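You operate a simulated robot arm through the tools that you are given. There is no shell and no other tool.

You are at the controls of a simulated robot arm. One attempt, no reset.

TASK
Brake the trailer and wind the hitch up clear of the tow ball.
Fine: handbrake on first, blue key to unlocked, red knob back, coupling handle up.

The check looks at the end state, three seconds after you hand in, the way a careful person would. Anything else that was tipped, shoved, dropped, spilled or broken makes it a failure.

THE ROBOT
A 7-joint arm with a two-finger parallel gripper, fixed in place. Base frame: the origin is at the foot of the arm, x ahead of it, y to its left, z up. Units: mm, rad, N and s.
With the tool pointing down near the work surface it reaches from about 220 to 540 mm from the base axis. Its first joint turns from -2.496 to 2.496 rad. Payload 3 kg.
The TCP is the grasp point between the finger pads, 30 mm short of the fingertips. In the tool frame z runs along the fingers and y along their closing line. Largest opening 94 mm; finger width 28, thickness 10; the body of the gripper, 50 by 96 mm, starts 55 mm behind the TCP.
Orientation is that of the tool frame in the base frame, as [roll, pitch, yaw] about the fixed x, y, z axes, in that order (R = Rz(yaw) Ry(pitch) Rx(roll)). With the fingers straight down and closing along the base's y, the tool's x points along the base's -x, its y along +y and its z along -z.

THE INTERFACE
- The arm moves only by the tool jog_arm. Its arguments are lists of equal length, an entry for each row: "grip": the gripper command, from -1 (fully open) to 1 (shut), values between in proportion; "delta_pos": the shift along the tool's x, y, z in units of 30 mm (1.0 is 30 mm), a list of three; "rotation": the turn, a rotation vector about the tool's x, y, z in units of 5 degrees (1.0 is 5 degrees), a list of three. In form: {"grip": [grip, ...], "delta_pos": [[tx, ty, tz], ...], "rotation": [[wx, wy, wz], ...]}. A call has 1 to 20 rows; each row shifts and turns the commanded pose from where the row before left it, along the tool's axes as they then stand. A call with a number of a shift or a turn outside -1 to 1 is refused whole. Each row takes 0.2 s and may step no farther than 50 mm and 0.15 rad from the row before; otherwise, or with a gripper value out of range, the whole call is refused. Where a pose cannot be reached the arm comes as near as it can. A force on the tool above 80 N (or 10 N above the force at the start of the call, whichever is more), or a blocked arm, ends the call early, and 0.2 s more pass. Each finger travels about 45 mm/s and halts on what it meets, pressing with about 24 N; the grip force reading is that of the motor and also rises with nothing between the fingers. The clock runs only during rows and for 0.2 s after the last one: add rows that do not move to give the fingers time. The reply holds the time, the measured pose of the TCP, the force on the tool along the base axes, the opening and the grip force, in the units named above and with some noise, with the torque about the TCP (base axes, N m) and any sound that the robot's microphone picked up.
- Cameras (640 x 400 px; columns grow to the right, rows downward): "scene" is fixed at [402, -648.8, 1355.2]; the picture's right is [0.97, -0.23, 0.00], its down [-0.18, -0.78, -0.60] and it looks along [0.14, 0.58, -0.80] (base axes); focal length 311 px, centre (320, 200). "wrist" rides on the gripper at [76, 14, -103] in the tool frame; the picture's right is [-0.18, 0.98, 0.00], its down [-0.75, -0.14, -0.64] and it looks along [-0.63, -0.12, 0.77] (tool axes); focal length 243 px, centre (320, 200). There is no depth. A picture from a camera that has moved, and an enlarged one, comes with that camera's place and axes in the base frame and with its lens.
- snapshot(camera): a new picture of that camera. The clock stands still meanwhile.
- lift_body(by): slides the trunk up (or, below 0, down) by that many mm; the arm rides with it, the base frame stays. It gives what a move gives, with no picture.
- inspect(camera, box): a new picture of the part [left, top, right, bottom] of that camera's present view, enlarged. The clock stands still meanwhile.
- hand_in(): hands the job in; it is judged then, once.

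Nothing tells you positions but the pictures and the camera data. Unless the task says otherwise, let go and move clear before handing in.

The tools are called after "Emit:" by a JSON object that holds its "api" and its "payload". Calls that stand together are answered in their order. jog_arm: Moves the arm, as the interface text tells. Its arguments: {"type":"object","properties":{"grip":{"type":"array","items":{"type":"number"}},"delta_pos":{"type":"array","items":{"type":"array","items":{"type":"number"}}},"rotation":{"type":"array","items":{"type":"array","items":{"type":"number"}}}},"required":["grip","delta_pos","rotation"]} The other tools are called the same way: lift_body (by) slides the trunk up or down; snapshot (camera) takes a picture; inspect (camera, box) takes an enlarged picture of a part of a camera's view; hand_in () hands the job in.

At the start:

```text
time: 0.0
ee_pos: [653.7, -50.2, 936.5]
orientation: [-3.141, -0.003, 3.141]
force: [0.0, -0.1, -0.7]
moment: [-0.04, 0.0, 0.0]
opening: 94.0
grip_force: 0.1
trunk travel left (down, up): [-25.0, 365.0]
```

scene: 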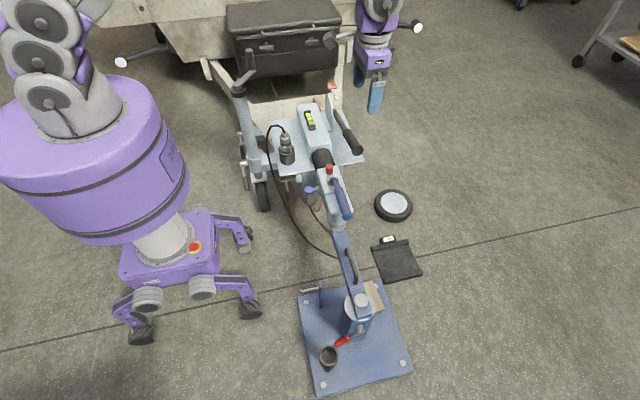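
wrist: 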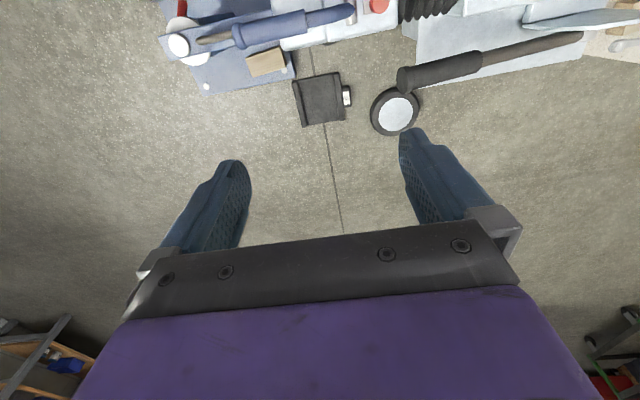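

I see a trailer A-frame with a drawbar, a handbrake lever (black grip on the right), a blue coupling handle, a red knob, a blue key and a jockey wheel with its winding handle on the left. I'll look closer at the pictures before moving anything.

Emit:
{"api": "inspect", "payload": {"camera": "scene", "box": [220, 60, 380, 160]}}

Emit:
{"api": "inspect", "payload": {"camera": "scene", "box": [260, 130, 420, 230]}}

Emit:
{"api": "inspect", "payload": {"camera": "scene", "box": [280, 230, 440, 330]}}

Emit:
{"api": "inspect", "payload": {"camera": "wrist", "box": [160, 0, 400, 150]}}

Emit:
{"api": "inspect", "payload": {"camera": "wrist", "box": [400, 0, 640, 150]}}

```text
4.00 times, centred on (300, 110) of scene
camera zoom: at [402.0, -648.8, 1355.2], right [0.97, -0.23, 0.0], down [-0.18, -0.78, -0.6], along [0.14, 0.58, -0.8], focal length 1244 px, centre (400, 560)
```

zoom: 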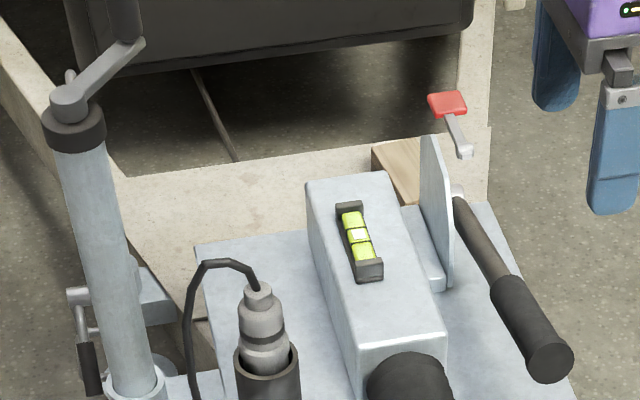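

```text
4.00 times, centred on (340, 180) of scene
camera zoom: at [402.0, -648.8, 1355.2], right [0.97, -0.23, 0.0], down [-0.18, -0.78, -0.6], along [0.14, 0.58, -0.8], focal length 1244 px, centre (240, 280)
```

zoom: 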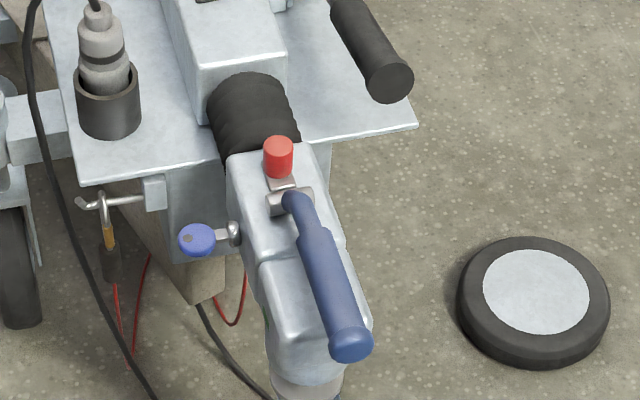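

```text
4.00 times, centred on (360, 280) of scene
camera zoom: at [402.0, -648.8, 1355.2], right [0.97, -0.23, 0.0], down [-0.18, -0.78, -0.6], along [0.14, 0.58, -0.8], focal length 1244 px, centre (160, -120)
```

zoom: 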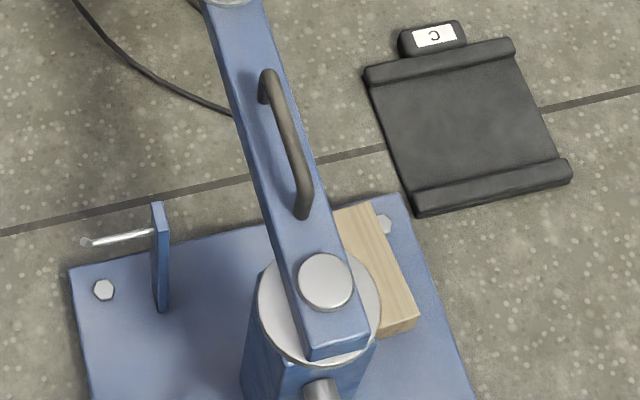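

```text
2.67 times, centred on (280, 75) of wrist
camera zoom: at [577.7, -37.0, 1039.3], right [0.18, 0.98, 0.0], down [0.75, -0.14, 0.64], along [0.63, -0.12, -0.77], focal length 647 px, centre (427, 533)
```

zoom: 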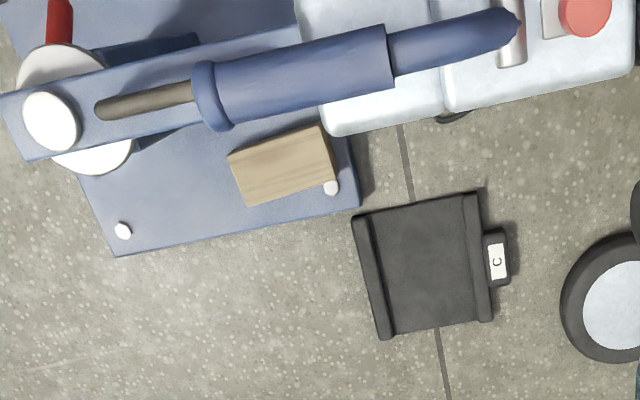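

```text
2.67 times, centred on (520, 75) of wrist
camera zoom: at [577.7, -37.0, 1039.3], right [0.18, 0.98, 0.0], down [0.75, -0.14, 0.64], along [0.63, -0.12, -0.77], focal length 647 px, centre (-213, 533)
```

zoom: 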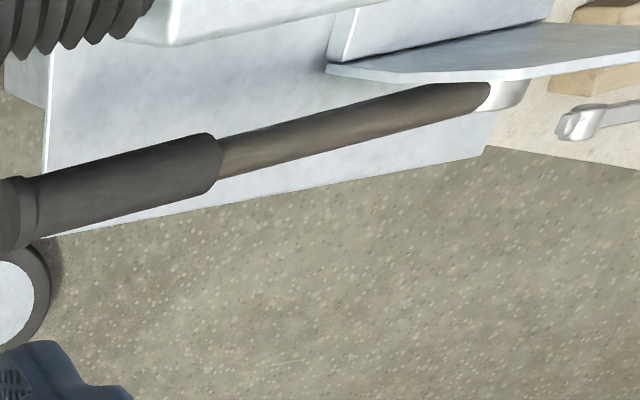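

The lever of the handbrake ends near (711, 83, 595). The red knob is near (602, 53, 570), the blue handle runs from about (604, 20, 525) to (600, -165, 595), and the jockey post is near (346, 370, 710). I'll draw the arm back, staying high, for a better wrist view.

Emit:
{"api": "jog_arm", "payload": {"grip": [-1, -1, -1, -1, -1, -1, -1, -1, -1, -1], "delta_pos": [[1, 0.3, 0], [1, 0.3, 0], [1, 0.3, 0], [1, 0.3, 0], [1, 0.3, 0], [1, 0.3, 0], [1, 0.3, 0], [1, 0.3, 0], [1, 0.3, 0], [0, 0, 0]], "rotation": [[0, 0, 0], [0, 0, 0], [0, 0, 0], [0, 0, 0], [0, 0, 0], [0, 0, 0], [0, 0, 0], [0, 0, 0], [0, 0, 0], [0, 0, 0]]}}

```text
time: 2.2
ee_pos: [381.6, 30.4, 937.2]
orientation: [-3.141, -0.002, -3.141]
force: [-0.6, 0.0, 1.0]
moment: [-0.04, -0.02, 0.02]
opening: 94.0
grip_force: 0.1
trunk travel left (down, up): [-25.0, 365.0]
```

The arm is back at x≈382. I'll take pictures now.

Emit:
{"api": "snapshot", "payload": {"camera": "wrist"}}

Emit:
{"api": "snapshot", "payload": {"camera": "scene"}}

```text
taken
camera wrist: at [305.4, 44.2, 1040.1], right [0.18, 0.98, 0.0], down [0.75, -0.14, 0.64], along [0.63, -0.12, -0.77], focal length 243 px, centre (320, 200)
```

wrist: 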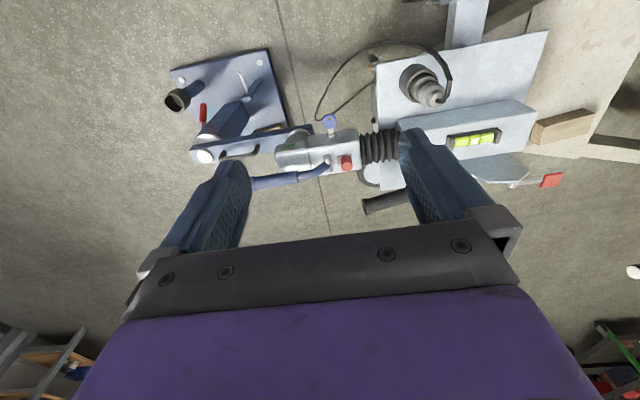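

```text
taken
```

scene: 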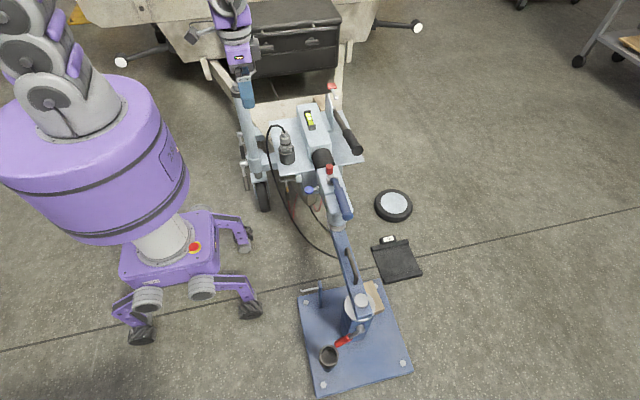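

Emit:
{"api": "inspect", "payload": {"camera": "wrist", "box": [240, 100, 440, 225]}}

Emit:
{"api": "inspect", "payload": {"camera": "wrist", "box": [360, 0, 600, 150]}}

Emit:
{"api": "inspect", "payload": {"camera": "wrist", "box": [420, 90, 580, 190]}}

```text
3.20 times, centred on (340, 162) of wrist
camera zoom: at [305.4, 44.2, 1040.1], right [0.18, 0.98, 0.0], down [0.75, -0.14, 0.64], along [0.63, -0.12, -0.77], focal length 776 px, centre (256, 320)
```

zoom: 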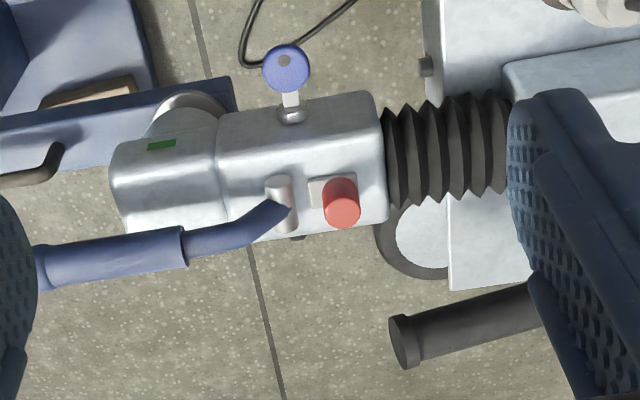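

```text
2.67 times, centred on (480, 75) of wrist
camera zoom: at [305.4, 44.2, 1040.1], right [0.18, 0.98, 0.0], down [0.75, -0.14, 0.64], along [0.63, -0.12, -0.77], focal length 647 px, centre (-107, 533)
```

zoom: 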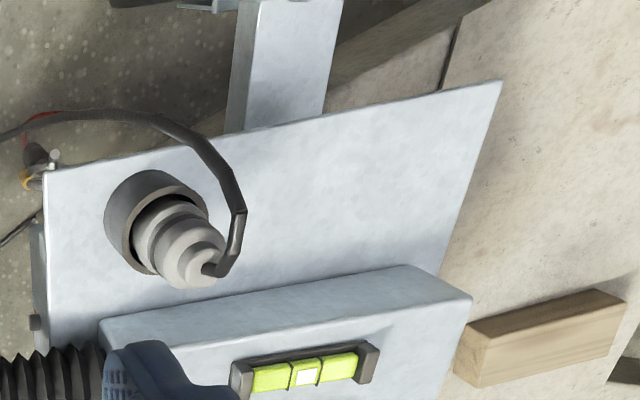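

```text
4.00 times, centred on (500, 140) of wrist
camera zoom: at [305.4, 44.2, 1040.1], right [0.18, 0.98, 0.0], down [0.75, -0.14, 0.64], along [0.63, -0.12, -0.77], focal length 970 px, centre (-400, 440)
```

zoom: 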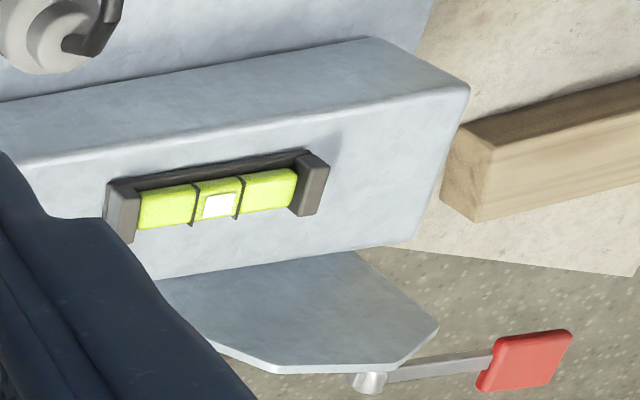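

The trailer parts now triangulate well: handbrake grip end (707, 82, 601), key bow (523, 26, 502) and level (587, 314, 577). Handbrake first, so I'll swing the tool towards pointing forward and move out above the lever.

Emit:
{"api": "jog_arm", "payload": {"grip": [-1, -1, -1, -1, -1, -1, -1, -1, -1, -1, -1, -1], "delta_pos": [[-0.733, 0.267, 0.4], [-0.695, 0.267, 0.462], [-0.652, 0.267, 0.521], [-0.604, 0.267, 0.576], [-0.552, 0.267, 0.627], [-0.495, 0.267, 0.672], [-0.435, 0.267, 0.713], [-0.371, 0.267, 0.748], [-0.304, 0.267, 0.778], [-0.235, 0.267, 0.801], [-0.165, 0.267, 0.819], [0, 0, 0]], "rotation": [[0, -1, 0], [0, -1, 0], [0, -1, 0], [0, -1, 0], [0, -1, 0], [0, -1, 0], [0, -1, 0], [0, -1, 0], [0, -1, 0], [0, -1, 0], [0, -1, 0], [0, 0, 0]]}}

```text
time: 4.8
ee_pos: [624.2, 119.6, 805.7]
orientation: [-3.14, 0.961, -3.141]
force: [-0.4, 0.1, -0.1]
moment: [0.0, 0.01, -0.01]
opening: 94.1
grip_force: 0.0
trunk travel left (down, up): [-25.0, 365.0]
```

The tool now points forward and down at 35°. I'll roll it 90° so the fingers close above and below the lever.

Emit:
{"api": "jog_arm", "payload": {"grip": [-1, -1, -1, -1, -1, -1, -1, -1, -1, -1, -1, -1, -1, -1, -1, -1, -1, -1, -1], "delta_pos": [[0, 0, 0], [0, 0, 0], [0, 0, 0], [0, 0, 0], [0, 0, 0], [0, 0, 0], [0, 0, 0], [0, 0, 0], [0, 0, 0], [0, 0, 0], [0, 0, 0], [0, 0, 0], [0, 0, 0], [0, 0, 0], [0, 0, 0], [0, 0, 0], [0, 0, 0], [0, 0, 0], [0, 0, 0]], "rotation": [[0, 0, 1], [0, 0, 1], [0, 0, 1], [0, 0, 1], [0, 0, 1], [0, 0, 1], [0, 0, 1], [0, 0, 1], [0, 0, 1], [0, 0, 1], [0, 0, 1], [0, 0, 1], [0, 0, 1], [0, 0, 1], [0, 0, 1], [0, 0, 1], [0, 0, 1], [0, 0, 1], [0, 0, 0]]}}

Emit:
{"api": "snapshot", "payload": {"camera": "wrist"}}

Emit:
{"api": "snapshot", "payload": {"camera": "scene"}}

```text
time: 8.8
ee_pos: [623.3, 118.5, 806.2]
orientation: [2.182, -0.002, 1.571]
force: [0.5, 0.7, -0.1]
moment: [-0.01, 0.02, 0.02]
opening: 94.1
grip_force: 0.1
trunk travel left (down, up): [-25.0, 365.0]
```

```text
taken
camera wrist: at [548.2, 194.7, 876.3], right [0.56, -0.18, 0.81], down [-0.61, -0.75, 0.25], along [0.56, -0.63, -0.54], focal length 243 px, centre (320, 200)
```

wrist: 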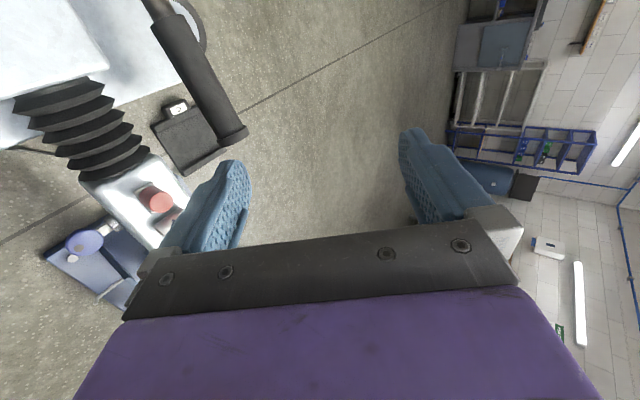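

```text
taken
```

scene: 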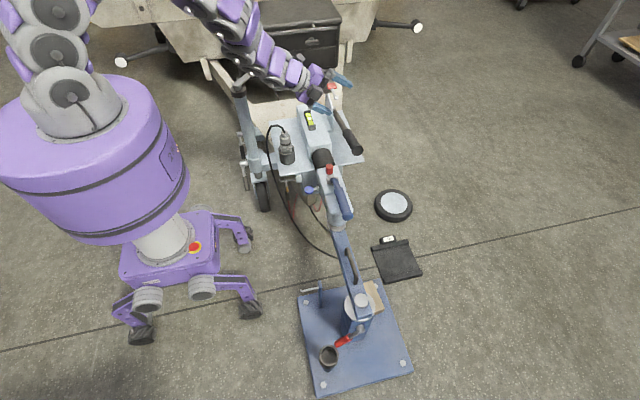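

The view agrees with my estimate of the lever. I'll lower to about 100 mm short of the grip along the tool axis.

Emit:
{"api": "jog_arm", "payload": {"grip": [-1, -1, -1, -1, -1, -1, -1], "delta_pos": [[0.008, -0.712, 0.513], [0.008, -0.712, 0.513], [0.008, -0.712, 0.513], [0.008, -0.712, 0.513], [0.008, -0.712, 0.513], [0.008, -0.712, 0.513], [0, 0, 0]], "rotation": [[0, 0, 0], [0, 0, 0], [0, 0, 0], [0, 0, 0], [0, 0, 0], [0, 0, 0], [0, 0, 0]]}}

Emit:
{"api": "snapshot", "payload": {"camera": "wrist"}}

Emit:
{"api": "inspect", "payload": {"camera": "scene", "box": [240, 60, 400, 160]}}

```text
time: 10.4
ee_pos: [625.9, 118.8, 646.2]
orientation: [2.181, 0.0, 1.568]
force: [0.7, -0.7, -0.9]
moment: [-0.01, 0.02, 0.0]
opening: 94.2
grip_force: 0.1
trunk travel left (down, up): [-25.0, 365.0]
```

```text
taken
camera wrist: at [550.1, 195.1, 717.5], right [0.56, -0.18, 0.81], down [-0.61, -0.75, 0.25], along [0.56, -0.63, -0.54], focal length 243 px, centre (320, 200)
```

wrist: 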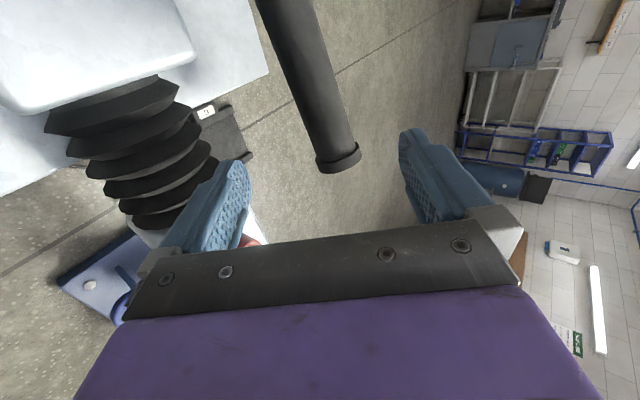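

```text
4.00 times, centred on (320, 110) of scene
camera zoom: at [402.0, -648.8, 1355.2], right [0.97, -0.23, 0.0], down [-0.18, -0.78, -0.6], along [0.14, 0.58, -0.8], focal length 1244 px, centre (320, 560)
```

zoom: 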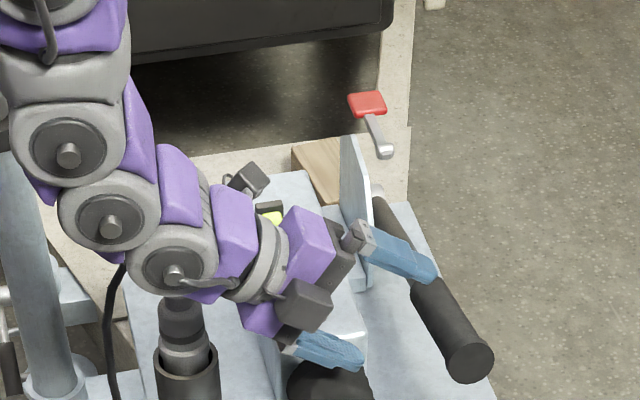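

The lever grip sits centred between the open fingers. I'll advance about 98 mm along the tool axis and then close.

Emit:
{"api": "jog_arm", "payload": {"grip": [-1, -1, -1, -1, -1, -1], "delta_pos": [[0, 0.04, 0.65], [0, 0.04, 0.65], [0, 0.04, 0.65], [0, 0.04, 0.65], [0, 0.0, 0.65], [0, 0, 0]], "rotation": [[0, 0, 0], [0, 0, 0], [0, 0, 0], [0, 0, 0], [0, 0, 0], [0, 0, 0]]}}

Emit:
{"api": "snapshot", "payload": {"camera": "wrist"}}

Emit:
{"api": "inspect", "payload": {"camera": "scene", "box": [240, 60, 400, 160]}}

```text
time: 11.8
ee_pos: [708.1, 120.4, 595.0]
orientation: [2.182, 0.003, 1.571]
force: [-0.1, -0.1, 0.3]
moment: [0.03, 0.02, -0.01]
opening: 93.7
grip_force: 0.0
trunk travel left (down, up): [-25.0, 365.0]
```

```text
taken
camera wrist: at [632.7, 195.3, 665.3], right [0.56, -0.18, 0.81], down [-0.61, -0.75, 0.25], along [0.56, -0.63, -0.54], focal length 243 px, centre (320, 200)
```

wrist: 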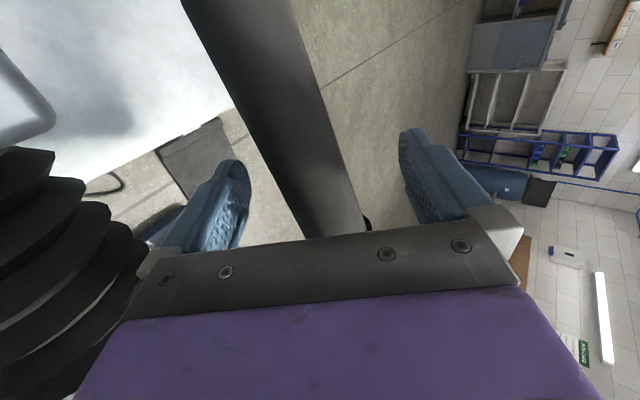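

```text
4.00 times, centred on (320, 110) of scene
camera zoom: at [402.0, -648.8, 1355.2], right [0.97, -0.23, 0.0], down [-0.18, -0.78, -0.6], along [0.14, 0.58, -0.8], focal length 1244 px, centre (320, 560)
```

zoom: 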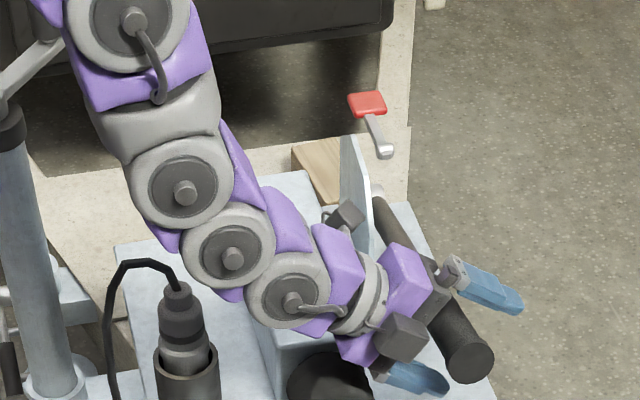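

The lever is between the fingers. I'll close on it.

Emit:
{"api": "jog_arm", "payload": {"grip": [1, 1, 1, 1, 1, 1], "delta_pos": [[0, 0, 0], [0, 0, 0], [0, 0, 0], [0, 0, 0], [0, 0, 0], [0, 0, 0]], "rotation": [[0, 0, 0], [0, 0, 0], [0, 0, 0], [0, 0, 0], [0, 0, 0], [0, 0, 0]]}}

Emit:
{"api": "snapshot", "payload": {"camera": "wrist"}}

```text
time: 13.2
ee_pos: [708.2, 119.7, 594.5]
orientation: [2.184, 0.0, 1.57]
force: [-6.3, -1.5, -7.5]
moment: [-0.99, 0.15, 0.64]
opening: 44.1
grip_force: 44.8
trunk travel left (down, up): [-25.0, 365.0]
```

```text
taken
camera wrist: at [631.9, 195.2, 664.6], right [0.57, -0.18, 0.8], down [-0.61, -0.75, 0.26], along [0.56, -0.63, -0.54], focal length 243 px, centre (320, 200)
```

wrist: 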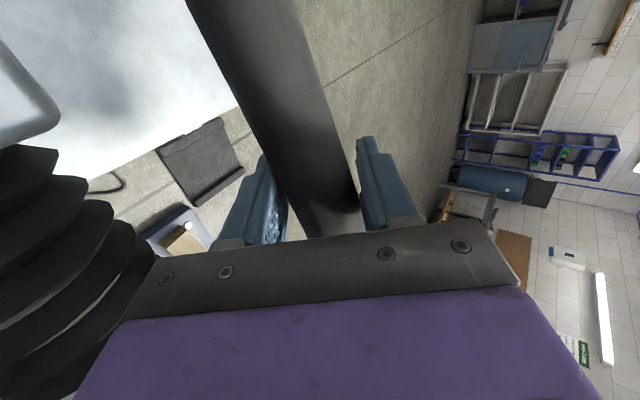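

The lever is held (44 mm opening). I'll lift it along its arc about a pivot near (708, 405, 546), a few degrees at first, and watch the forces and sound.

Emit:
{"api": "jog_arm", "payload": {"grip": [1, 1, 1, 1, 1], "delta_pos": [[0.087, 0.36, -0.253], [0.072, 0.365, -0.25], [0.057, 0.348, -0.233], [0.052, 0.346, -0.226], [0, 0, 0]], "rotation": [[0, 0, -1], [0, 0, -1], [0, 0, -0.9], [0, 0, -0.5], [0, 0, 0]]}}

Emit:
{"api": "snapshot", "payload": {"camera": "wrist"}}

Emit:
{"api": "inspect", "payload": {"camera": "scene", "box": [240, 60, 400, 160]}}

```text
time: 14.4
ee_pos: [707.2, 133.1, 644.3]
orientation: [2.207, 0.243, 1.748]
force: [-5.8, 7.4, -14.5]
moment: [-1.25, 0.09, 0.23]
opening: 40.5
grip_force: 45.0
trunk travel left (down, up): [-25.0, 365.0]
```

```text
taken
camera wrist: at [618.7, 210.8, 695.9], right [0.57, 0.12, 0.81], down [-0.47, -0.76, 0.44], along [0.67, -0.64, -0.38], focal length 243 px, centre (320, 200)
```

wrist: 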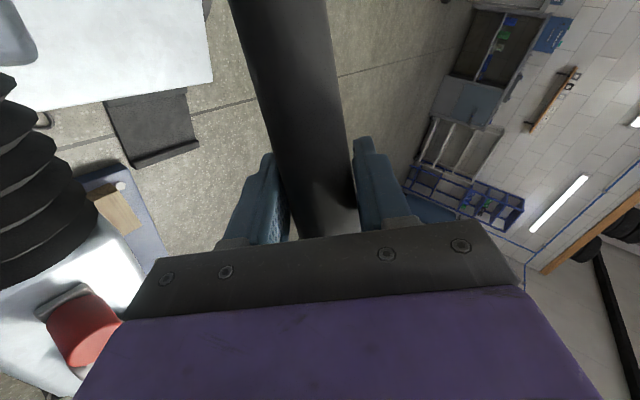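

```text
4.00 times, centred on (320, 110) of scene
camera zoom: at [402.0, -648.8, 1355.2], right [0.97, -0.23, 0.0], down [-0.18, -0.78, -0.6], along [0.14, 0.58, -0.8], focal length 1244 px, centre (320, 560)
```

zoom: 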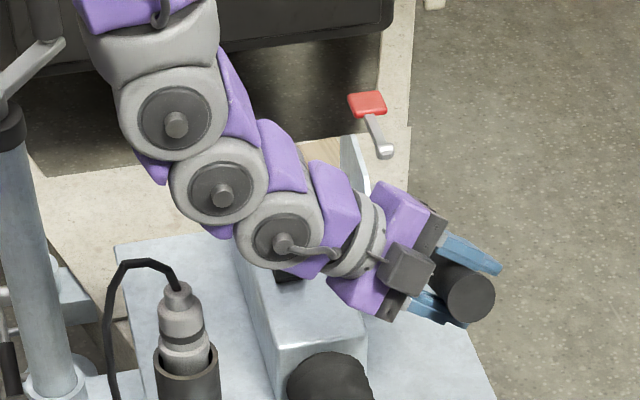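

The lever is following, at about 20° with light forces. I'll continue the arc to about 40°.

Emit:
{"api": "jog_arm", "payload": {"grip": [1, 1, 1, 1, 1, 1, 1, 1, 1], "delta_pos": [[0.053, 0.353, -0.226], [0.06, 0.352, -0.22], [0.06, 0.356, -0.218], [0.069, 0.356, -0.21], [0.069, 0.362, -0.209], [0.079, 0.361, -0.199], [0.074, 0.367, -0.197], [0.082, 0.364, -0.186], [0, 0, 0]], "rotation": [[0, 0, -0.34], [0, 0, -0.44], [0, 0, -0.44], [0, 0, -0.44], [0, 0, -0.44], [0, 0, -0.46], [0, 0, -0.46], [0, 0, -0.48], [0, 0, 0]]}}

Emit:
{"api": "inspect", "payload": {"camera": "scene", "box": [240, 40, 400, 140]}}

```text
time: 16.4
ee_pos: [708.2, 184.6, 732.7]
orientation: [2.277, 0.483, 1.946]
force: [-13.5, 6.2, -19.5]
moment: [-0.75, 0.34, 0.22]
opening: 40.6
grip_force: 44.8
trunk travel left (down, up): [-25.0, 365.0]
```

```text
4.00 times, centred on (320, 90) of scene
camera zoom: at [402.0, -648.8, 1355.2], right [0.97, -0.23, 0.0], down [-0.18, -0.78, -0.6], along [0.14, 0.58, -0.8], focal length 1244 px, centre (320, 640)
```

zoom: 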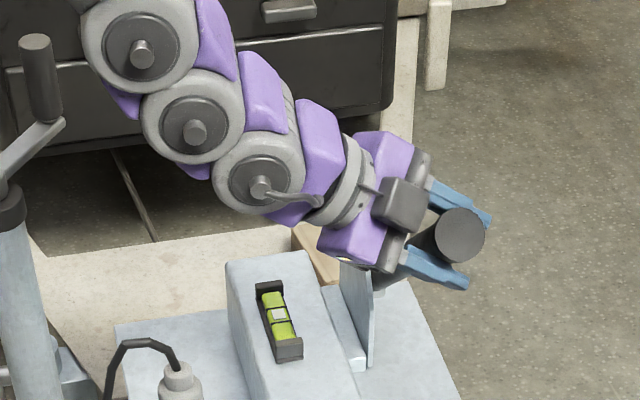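

The lever is at about 40°, with no obstruction. Continuing to about 60°.

Emit:
{"api": "jog_arm", "payload": {"grip": [1, 1, 1, 1, 1, 1, 1, 1, 1], "delta_pos": [[0.081, 0.37, -0.182], [0.083, 0.373, -0.174], [0.084, 0.376, -0.166], [0.085, 0.38, -0.159], [0.083, 0.382, -0.151], [0.085, 0.386, -0.142], [0.078, 0.389, -0.136], [0.083, 0.396, -0.124], [0, 0, 0]], "rotation": [[0, 0, -0.48], [0, 0, -0.48], [0, 0, -0.5], [0, 0, -0.5], [0, 0, -0.52], [0, 0, -0.52], [0, 0, -0.52], [0, 0, -0.54], [0, 0, 0]]}}

Emit:
{"api": "inspect", "payload": {"camera": "scene", "box": [240, 40, 400, 140]}}

Emit:
{"api": "snapshot", "payload": {"camera": "wrist"}}

```text
time: 18.4
ee_pos: [706.8, 261.6, 797.6]
orientation: [2.456, 0.732, 2.256]
force: [-22.8, -2.2, -19.0]
moment: [-0.7, 0.68, 0.28]
opening: 40.2
grip_force: 45.2
trunk travel left (down, up): [-25.0, 365.0]
```

```text
4.00 times, centred on (320, 90) of scene
camera zoom: at [402.0, -648.8, 1355.2], right [0.97, -0.23, 0.0], down [-0.18, -0.78, -0.6], along [0.14, 0.58, -0.8], focal length 1244 px, centre (320, 640)
```

zoom: 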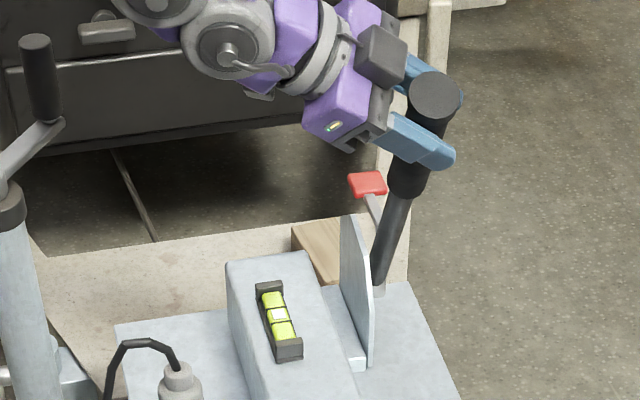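

```text
taken
camera wrist: at [592.6, 316.8, 811.5], right [0.41, 0.7, 0.59], down [-0.22, -0.55, 0.81], along [0.89, -0.46, -0.07], focal length 243 px, centre (320, 200)
```

wrist: 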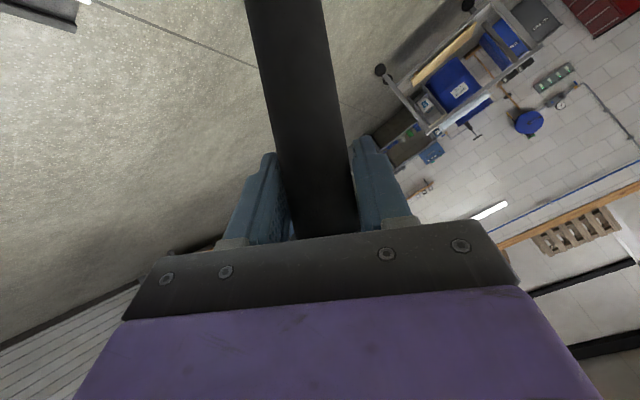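

The lever is at about 60° now. I'll go on a bit further to see whether it meets its stop or clicks.

Emit:
{"api": "jog_arm", "payload": {"grip": [1, 1, 1, 1, 1], "delta_pos": [[0.075, 0.396, -0.117], [0.077, 0.401, -0.105], [0.069, 0.402, -0.098], [0.066, 0.408, -0.088], [0, 0, 0]], "rotation": [[0, 0, -0.54], [0, 0, -0.56], [0, 0, -0.56], [0, 0, -0.58], [0, 0, 0]]}}

Emit:
{"api": "inspect", "payload": {"camera": "scene", "box": [240, 40, 400, 140]}}

```text
time: 19.6
ee_pos: [708.8, 296.7, 815.9]
orientation: [2.618, 0.838, 2.477]
force: [-26.5, -45.0, -41.7]
moment: [0.53, 0.53, 0.29]
opening: 40.3
grip_force: 44.8
trunk travel left (down, up): [-25.0, 365.0]
```

```text
4.00 times, centred on (320, 90) of scene
camera zoom: at [402.0, -648.8, 1355.2], right [0.97, -0.23, 0.0], down [-0.18, -0.78, -0.6], along [0.14, 0.58, -0.8], focal length 1244 px, centre (320, 640)
```

zoom: 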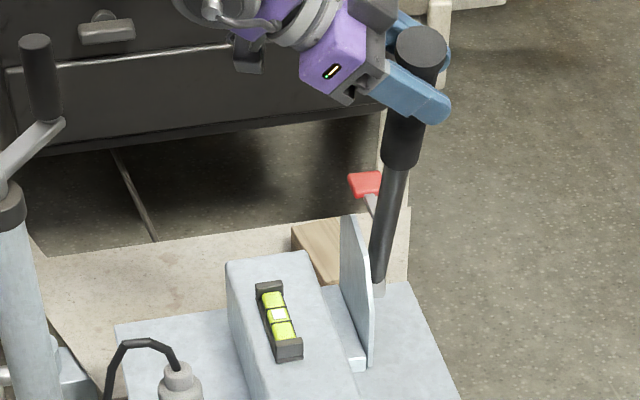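

The force jump (about 65 N) shows the lever has reached its end stop near 67°. I'll relax the push slightly and open a little to see whether it holds by itself.

Emit:
{"api": "jog_arm", "payload": {"grip": [1, 0.0, -0.3, -0.3, -0.3], "delta_pos": [[-0.03, -0.28, 0.04], [0, 0, 0], [0, 0, 0], [0, 0, 0], [0, 0, 0]], "rotation": [[0, 0, 0], [0, 0, 0], [0, 0, 0], [0, 0, 0], [0, 0, 0]]}}

Emit:
{"api": "inspect", "payload": {"camera": "scene", "box": [240, 40, 400, 140]}}

Emit:
{"api": "snapshot", "payload": {"camera": "wrist"}}

```text
time: 20.8
ee_pos: [708.4, 297.6, 815.7]
orientation: [2.617, 0.849, 2.481]
force: [-1.1, -6.0, 0.7]
moment: [0.0, 0.01, 0.0]
opening: 64.2
grip_force: 3.4
trunk travel left (down, up): [-25.0, 365.0]
```

```text
4.00 times, centred on (320, 90) of scene
camera zoom: at [402.0, -648.8, 1355.2], right [0.97, -0.23, 0.0], down [-0.18, -0.78, -0.6], along [0.14, 0.58, -0.8], focal length 1244 px, centre (320, 640)
```

zoom: 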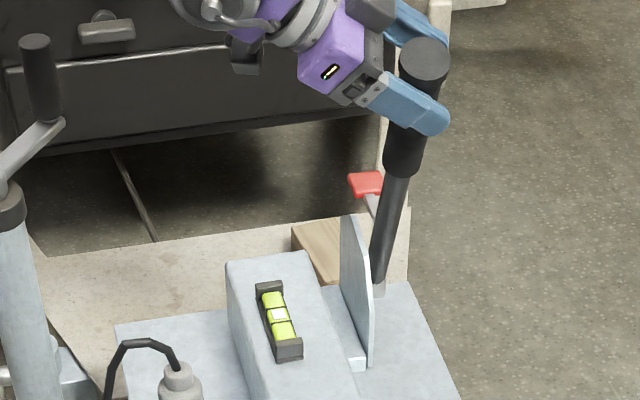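

```text
taken
camera wrist: at [587.6, 342.0, 822.7], right [0.33, 0.82, 0.46], down [-0.17, -0.43, 0.89], along [0.93, -0.36, -0.01], focal length 243 px, centre (320, 200)
```

wrist: 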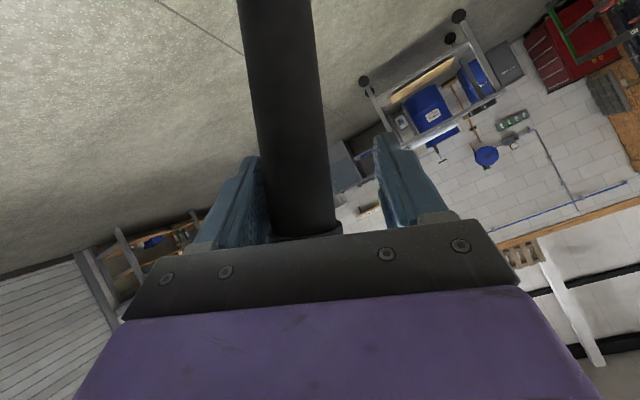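

The lever sprang back a little and may be resting on the lower finger. I'll back the finger off 12 mm to see whether the lever follows.

Emit:
{"api": "jog_arm", "payload": {"grip": [-0.3, -0.3, -0.3], "delta_pos": [[0, -0.2, 0], [0, -0.2, 0], [0, 0, 0]], "rotation": [[0, 0, 0], [0, 0, 0], [0, 0, 0]]}}

Emit:
{"api": "inspect", "payload": {"camera": "scene", "box": [240, 40, 400, 140]}}

Emit:
{"api": "snapshot", "payload": {"camera": "wrist"}}

```text
time: 21.6
ee_pos: [705.6, 287.1, 811.9]
orientation: [2.616, 0.847, 2.481]
force: [-0.2, 0.1, -0.8]
moment: [0.0, 0.0, -0.04]
opening: 61.3
grip_force: 0.1
trunk travel left (down, up): [-25.0, 365.0]
```

```text
4.00 times, centred on (320, 90) of scene
camera zoom: at [402.0, -648.8, 1355.2], right [0.97, -0.23, 0.0], down [-0.18, -0.78, -0.6], along [0.14, 0.58, -0.8], focal length 1244 px, centre (320, 640)
```

zoom: 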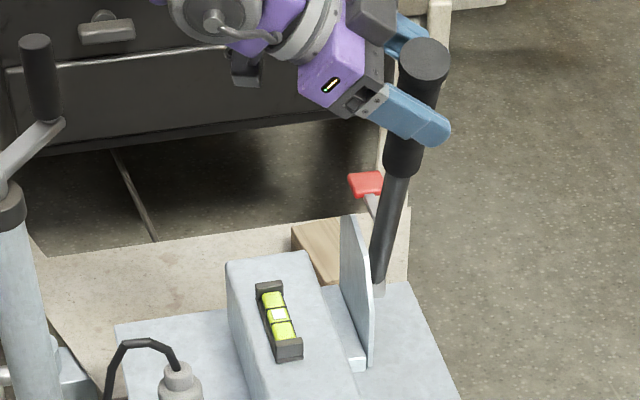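

```text
taken
camera wrist: at [585.2, 330.6, 818.5], right [0.33, 0.82, 0.46], down [-0.16, -0.43, 0.89], along [0.93, -0.36, -0.01], focal length 243 px, centre (320, 200)
```

wrist: 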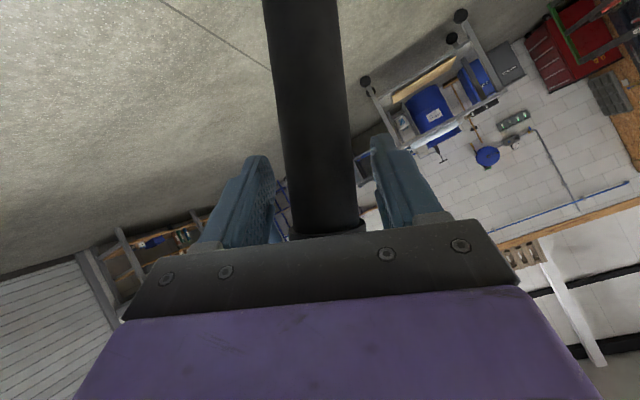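

The handbrake lever holds by itself (its cap stays put with the finger off). I'll open fully and back straight out along the tool axis.

Emit:
{"api": "jog_arm", "payload": {"grip": [-1, -1, -1, -1, -1, -1, -1], "delta_pos": [[0, 0.1, 0], [0, 0, -0.6], [0, 0, -0.8], [0, 0, -1], [0, 0, -1], [0, 0, -1], [0, 0, 0]], "rotation": [[0, 0, 0], [0, 0, 0], [0, 0, 0], [0, 0, 0], [0, 0, 0], [0, 0, 0], [0, 0, 0]]}}

Emit:
{"api": "inspect", "payload": {"camera": "scene", "box": [240, 40, 400, 140]}}

Emit:
{"api": "snapshot", "payload": {"camera": "wrist"}}

```text
time: 23.2
ee_pos: [598.3, 289.2, 888.6]
orientation: [2.615, 0.847, 2.481]
force: [-0.3, -0.8, 0.2]
moment: [0.01, 0.0, 0.0]
opening: 93.8
grip_force: 0.1
trunk travel left (down, up): [-25.0, 365.0]
```

```text
4.00 times, centred on (320, 90) of scene
camera zoom: at [402.0, -648.8, 1355.2], right [0.97, -0.23, 0.0], down [-0.18, -0.78, -0.6], along [0.14, 0.58, -0.8], focal length 1244 px, centre (320, 640)
```

zoom: 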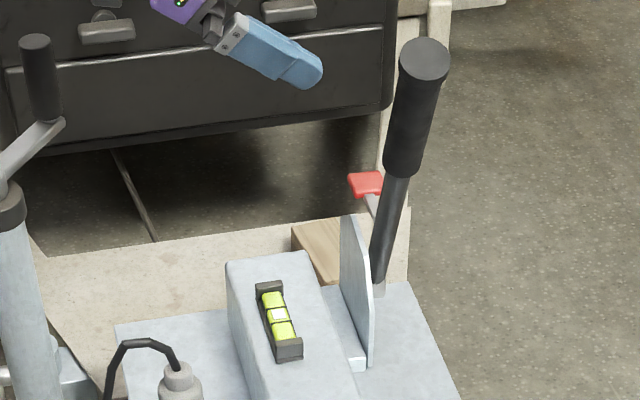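

```text
taken
camera wrist: at [477.8, 333.7, 895.6], right [0.33, 0.82, 0.46], down [-0.17, -0.43, 0.89], along [0.93, -0.37, -0.01], focal length 243 px, centre (320, 200)
```

wrist: 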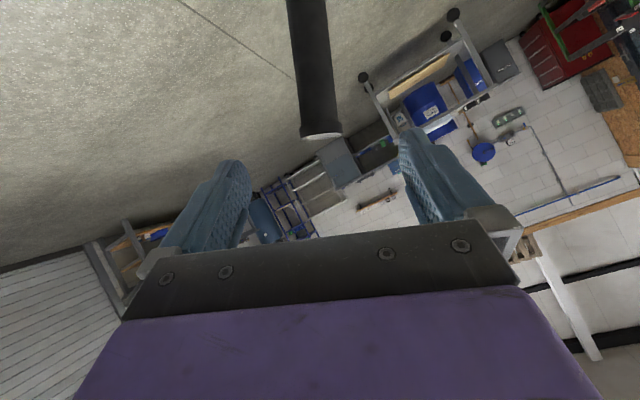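

The handbrake is on at about 63°. Next is the blue key, so I'll turn the tool back to straight down and move over towards the coupling head at a safe height.

Emit:
{"api": "jog_arm", "payload": {"grip": [-1, -1, -1, -1, -1, -1, -1, -1, -1, -1, -1, -1, -1, -1, -1, -1, -1], "delta_pos": [[0, 0, 0], [0, 0, 0], [0, 0, 0], [0, 0, 0], [0, 0, 0], [0.191, -0.667, -0.273], [0.214, -0.667, -0.255], [0.236, -0.667, -0.236], [0.255, -0.667, -0.214], [0.273, -0.667, -0.191], [0.289, -0.667, -0.167], [0.302, -0.667, -0.141], [0.313, -0.667, -0.114], [0.322, -0.667, -0.086], [0.328, -0.667, -0.058], [0.332, -0.667, -0.029], [0, 0, 0]], "rotation": [[0, 0, -1], [0, 0, -1], [0, 0, -1], [0, 0, -1], [0, 0, -0.8], [0, 1, 0], [0, 1, 0], [0, 1, 0], [0, 1, 0], [0, 1, 0], [0, 1, 0], [0, 1, 0], [0, 1, 0], [0, 1, 0], [0, 1, 0], [0, 1, 0], [0, 0, 0]]}}

```text
time: 26.8
ee_pos: [487.1, 69.1, 887.6]
orientation: [-3.14, 0.001, 3.141]
force: [0.2, 0.1, -0.5]
moment: [0.0, 0.02, 0.02]
opening: 94.2
grip_force: 0.2
trunk travel left (down, up): [-25.0, 365.0]
```

The tool is vertical at (487, 69, 888). I'll lower it to look closely at the key and the red knob.

Emit:
{"api": "jog_arm", "payload": {"grip": [-1, -1, -1, -1, -1, -1, -1, -1, -1, -1], "delta_pos": [[0.174, -0.107, 0.918], [0.174, -0.107, 0.918], [0.174, -0.107, 0.918], [0.174, -0.107, 0.918], [0.174, -0.107, 0.918], [0.174, -0.107, 0.918], [0.174, -0.107, 0.918], [0.174, -0.107, 0.918], [0.174, -0.107, 0.918], [0, 0, 0]], "rotation": [[0, 0, 0], [0, 0, 0], [0, 0, 0], [0, 0, 0], [0, 0, 0], [0, 0, 0], [0, 0, 0], [0, 0, 0], [0, 0, 0], [0, 0, 0]]}}

Emit:
{"api": "snapshot", "payload": {"camera": "wrist"}}

Emit:
{"api": "inspect", "payload": {"camera": "wrist", "box": [240, 60, 480, 210]}}

Emit:
{"api": "snapshot", "payload": {"camera": "scene"}}

```text
time: 29.0
ee_pos: [440.5, 40.3, 640.2]
orientation: [-3.14, -0.001, -3.141]
force: [0.4, 0.1, 0.2]
moment: [0.0, 0.02, 0.0]
opening: 94.2
grip_force: 0.1
trunk travel left (down, up): [-25.0, 365.0]
```

```text
taken
camera wrist: at [364.9, 55.1, 743.7], right [0.18, 0.98, 0.0], down [0.75, -0.14, 0.64], along [0.63, -0.12, -0.77], focal length 243 px, centre (320, 200)
```

wrist: 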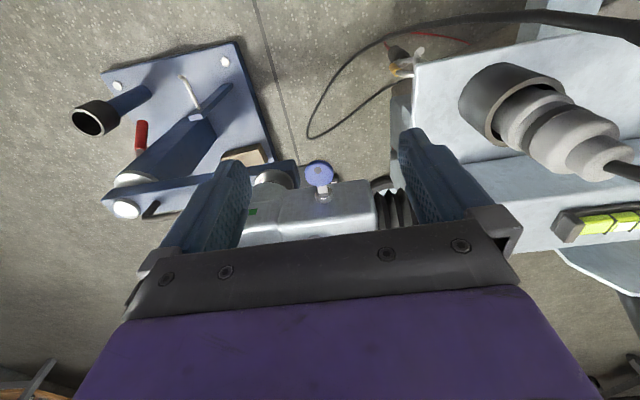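

```text
2.67 times, centred on (360, 135) of wrist
camera zoom: at [364.9, 55.1, 743.7], right [0.18, 0.98, 0.0], down [0.75, -0.14, 0.64], along [0.63, -0.12, -0.77], focal length 647 px, centre (213, 373)
```

zoom: 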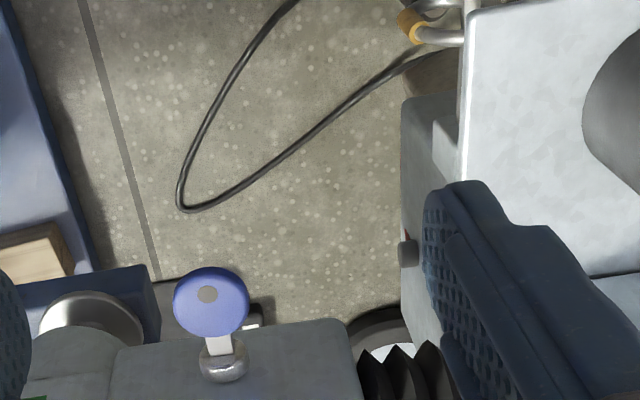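

```text
taken
```

scene: 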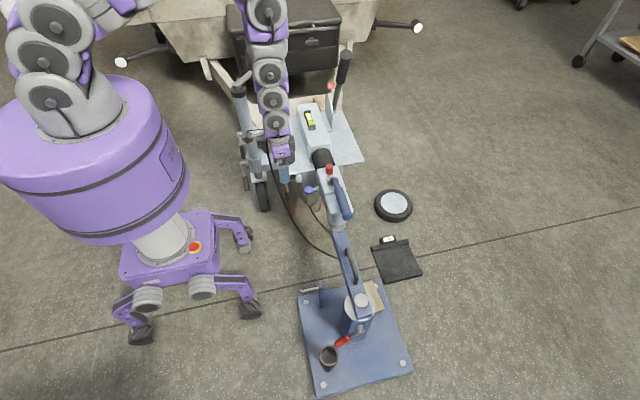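

I can see the key straight on, with its bow flat. I'll zoom in on its barrel for any markings and on the red knob.

Emit:
{"api": "inspect", "payload": {"camera": "wrist", "box": [296, 150, 376, 200]}}

Emit:
{"api": "inspect", "payload": {"camera": "scene", "box": [296, 170, 360, 210]}}

```text
8.00 times, centred on (336, 175) of wrist
camera zoom: at [364.9, 55.1, 743.7], right [0.18, 0.98, 0.0], down [0.75, -0.14, 0.64], along [0.63, -0.12, -0.77], focal length 1941 px, centre (192, 400)
```

zoom: 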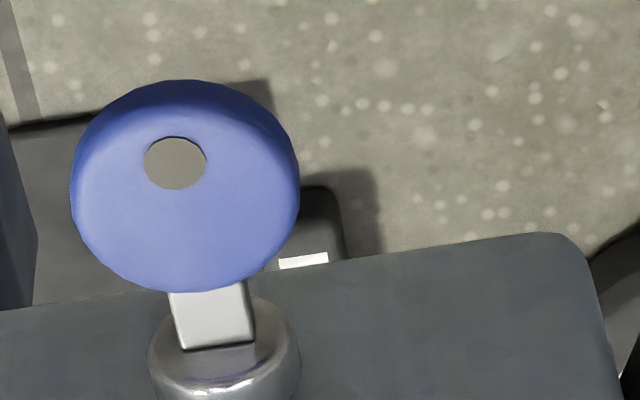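

```text
10.00 times, centred on (328, 190) of scene
camera zoom: at [402.0, -648.8, 1355.2], right [0.97, -0.23, 0.0], down [-0.18, -0.78, -0.6], along [0.14, 0.58, -0.8], focal length 3109 px, centre (240, 300)
```

zoom: 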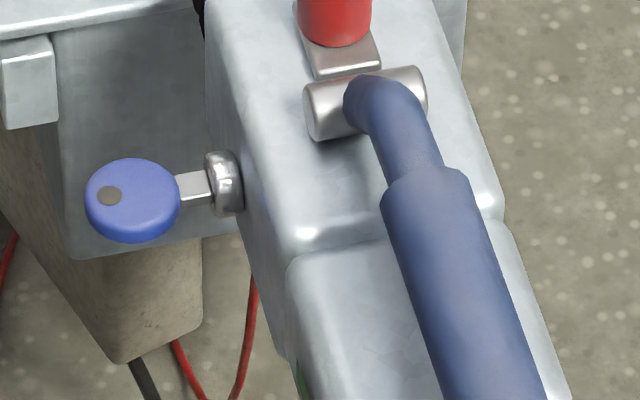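

No markings are visible from above; any would be on the side face of the head. I'll tilt the tool 30° and lower it to look at the side face from the robot's side.

Emit:
{"api": "jog_arm", "payload": {"grip": [-1, -1, -1, -1, -1, -1, -1], "delta_pos": [[-0.063, -0.08, 0.667], [-0.005, -0.08, 0.67], [0.053, -0.08, 0.668], [0.111, -0.08, 0.66], [0.168, -0.08, 0.648], [0.224, -0.08, 0.63], [0, 0, 0]], "rotation": [[0, -1, 0], [0, -1, 0], [0, -1, 0], [0, -1, 0], [0, -1, 0], [0, -1, 0], [0, 0, 0]]}}

Emit:
{"api": "snapshot", "payload": {"camera": "wrist"}}

Emit:
{"api": "inspect", "payload": {"camera": "wrist", "box": [260, 140, 420, 240]}}

```text
time: 30.6
ee_pos: [452.2, 26.9, 521.1]
orientation: [-3.14, 0.527, -3.141]
force: [-0.2, 0.3, 0.0]
moment: [-0.04, -0.02, 0.04]
opening: 93.9
grip_force: 0.1
trunk travel left (down, up): [-25.0, 365.0]
```

```text
taken
camera wrist: at [334.5, 40.5, 571.5], right [0.16, 0.98, 0.09], down [0.33, -0.14, 0.93], along [0.93, -0.12, -0.35], focal length 243 px, centre (320, 200)
```

wrist: 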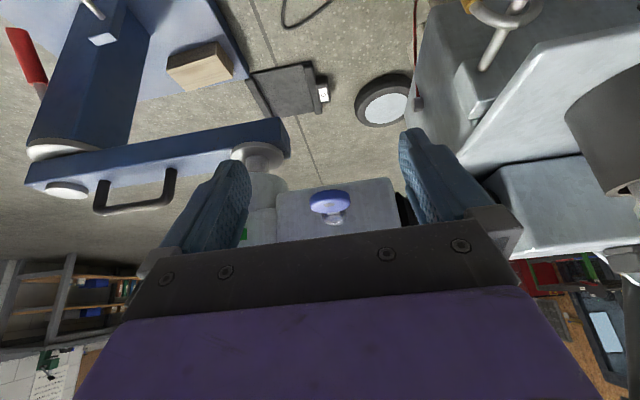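

```text
4.00 times, centred on (340, 190) of wrist
camera zoom: at [334.5, 40.5, 571.5], right [0.16, 0.98, 0.09], down [0.33, -0.14, 0.93], along [0.93, -0.12, -0.35], focal length 970 px, centre (240, 240)
```

zoom: 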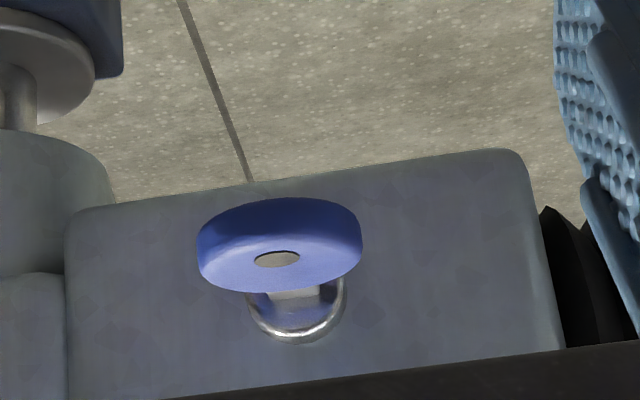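

The side face carries no markings, and the bow is horizontal on an axis along x at about (522, 25, 503). I'll move aside in -y and bring the tool horizontal there, so I can slide the fingers over the bow from the side.

Emit:
{"api": "jog_arm", "payload": {"grip": [-1, -1, -1, -1, -1, -1, -1, -1, -1, -1, -1], "delta_pos": [[0, -0.8, 0], [0, -0.8, 0], [0, -0.8, 0], [0, -0.8, 0], [-0.11, 0, 0.121], [-0.099, 0, 0.13], [-0.087, 0, 0.138], [-0.075, 0, 0.145], [-0.062, 0, 0.151], [-0.048, 0, 0.156], [0, 0, 0]], "rotation": [[0, 0, 0], [0, 0, 0], [0, 0, 0], [0, 0, 0], [0, -1, 0], [0, -1, 0], [0, -1, 0], [0, -1, 0], [0, -1, 0], [0, -1, 0], [0, 0, 0]]}}

Emit:
{"api": "snapshot", "payload": {"camera": "scene"}}

```text
time: 33.0
ee_pos: [480.3, -69.7, 513.1]
orientation: [-3.14, 1.049, 3.141]
force: [-0.1, -0.4, 0.2]
moment: [-0.03, -0.03, -0.04]
opening: 93.8
grip_force: 0.1
trunk travel left (down, up): [-25.0, 365.0]
```

```text
taken
```

scene: 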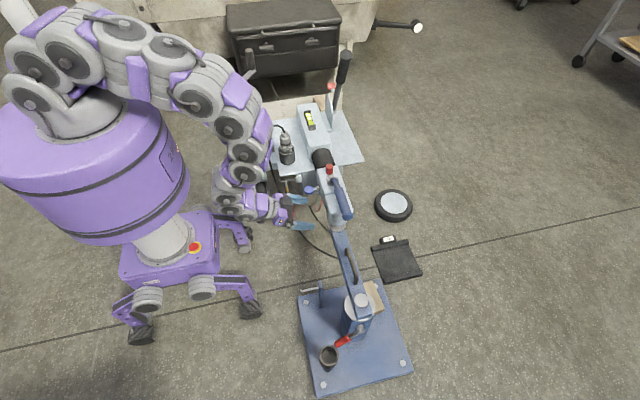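

The arm folds well here, at 30° below horizontal. I'll finish tilting to horizontal.

Emit:
{"api": "jog_arm", "payload": {"grip": [-1, -1, -1, -1, -1, -1, -1], "delta_pos": [[-0.034, 0, 0.16], [-0.02, 0, 0.162], [-0.006, 0, 0.163], [0.008, 0, 0.163], [0.022, 0, 0.162], [0.036, 0, 0.159], [0, 0, 0]], "rotation": [[0, -1, 0], [0, -1, 0], [0, -1, 0], [0, -1, 0], [0, -1, 0], [0, -1, 0], [0, 0, 0]]}}

Emit:
{"api": "snapshot", "payload": {"camera": "scene"}}

```text
time: 34.6
ee_pos: [516.7, -93.4, 629.2]
orientation: [3.091, 1.566, 3.093]
force: [-0.3, -0.2, -0.1]
moment: [-0.01, 0.04, 0.01]
opening: 94.0
grip_force: 0.0
out of reach, approached as far as the arm can: row 1, 2, 3, 4, 5, 6
trunk travel left (down, up): [-25.0, 365.0]
```

```text
taken
```

scene: 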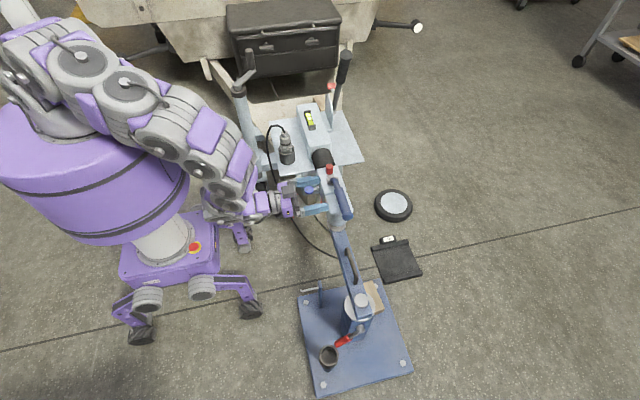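

The horizontal tool cannot get that low (it stalled near z=629). I'll turn the key from above instead: press one edge of the bow down with the closed fingertips, then squeeze it upright. First I'll come up and return the tool to vertical.

Emit:
{"api": "jog_arm", "payload": {"grip": [-1, -1, -1], "delta_pos": [[-0.5, 0, 0], [-0.5, 0, 0], [0, 0, 0]], "rotation": [[0, 0, 0], [0, 0, 0], [0, 0, 0]]}}

```text
time: 35.4
ee_pos: [517.1, -94.3, 658.2]
orientation: [1.19, 1.57, 1.188]
force: [-0.1, 0.1, -0.3]
moment: [-0.01, -0.01, -0.04]
opening: 93.9
grip_force: 0.1
trunk travel left (down, up): [-25.0, 365.0]
```

The arm follows normally again. I'll rotate back to tool-down while moving over to the key's +y side.

Emit:
{"api": "jog_arm", "payload": {"grip": [-1, -1, -1, -1, -1, -1, -1, -1, -1, -1, -1, -1, -1, -1, -1, -1, -1, -1, -1], "delta_pos": [[0, 0.254, 0], [0, 0.254, 0], [0, 0.254, 0], [0, 0.254, 0], [0, 0.254, 0], [0, 0.254, 0], [0, 0.254, 0], [0, 0.254, 0], [0, 0.254, 0], [0, 0.254, 0], [0, 0.254, 0], [0, 0.254, 0], [0, 0.254, 0], [0, 0.254, 0], [0, 0.254, 0], [0, 0.254, 0], [0, 0.254, 0], [0, 0.254, 0], [0, 0, 0]], "rotation": [[0, 1, 0], [0, 1, 0], [0, 1, 0], [0, 1, 0], [0, 1, 0], [0, 1, 0], [0, 1, 0], [0, 1, 0], [0, 1, 0], [0, 1, 0], [0, 1, 0], [0, 1, 0], [0, 1, 0], [0, 1, 0], [0, 1, 0], [0, 1, 0], [0, 1, 0], [0, 1, 0], [0, 0, 0]]}}

Emit:
{"api": "snapshot", "payload": {"camera": "wrist"}}

Emit:
{"api": "inspect", "payload": {"camera": "scene", "box": [240, 110, 400, 210]}}

```text
time: 39.4
ee_pos: [517.3, 46.0, 657.4]
orientation: [-3.14, -0.002, -3.141]
force: [-0.5, 0.1, 0.3]
moment: [-0.03, -0.02, -0.02]
opening: 94.2
grip_force: 0.1
trunk travel left (down, up): [-25.0, 365.0]
```

```text
taken
camera wrist: at [441.2, 58.5, 761.2], right [0.18, 0.98, 0.0], down [0.75, -0.14, 0.64], along [0.63, -0.12, -0.77], focal length 243 px, centre (320, 200)
```

wrist: 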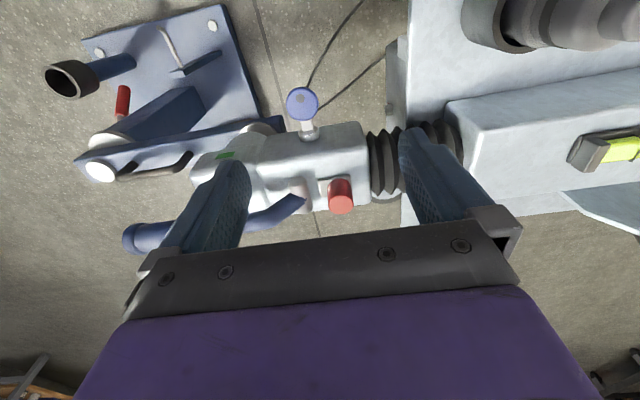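

```text
4.00 times, centred on (320, 160) of scene
camera zoom: at [402.0, -648.8, 1355.2], right [0.97, -0.23, 0.0], down [-0.18, -0.78, -0.6], along [0.14, 0.58, -0.8], focal length 1244 px, centre (320, 360)
```

zoom: 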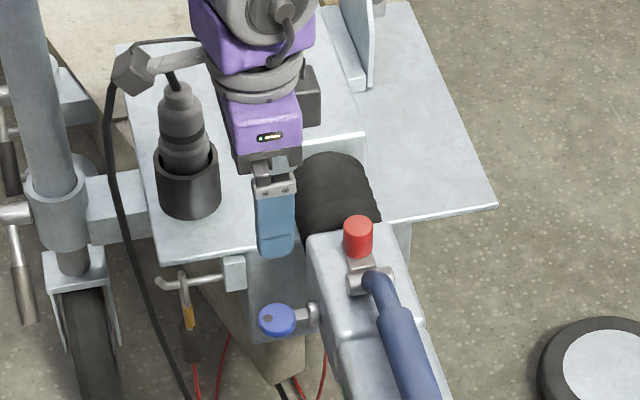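

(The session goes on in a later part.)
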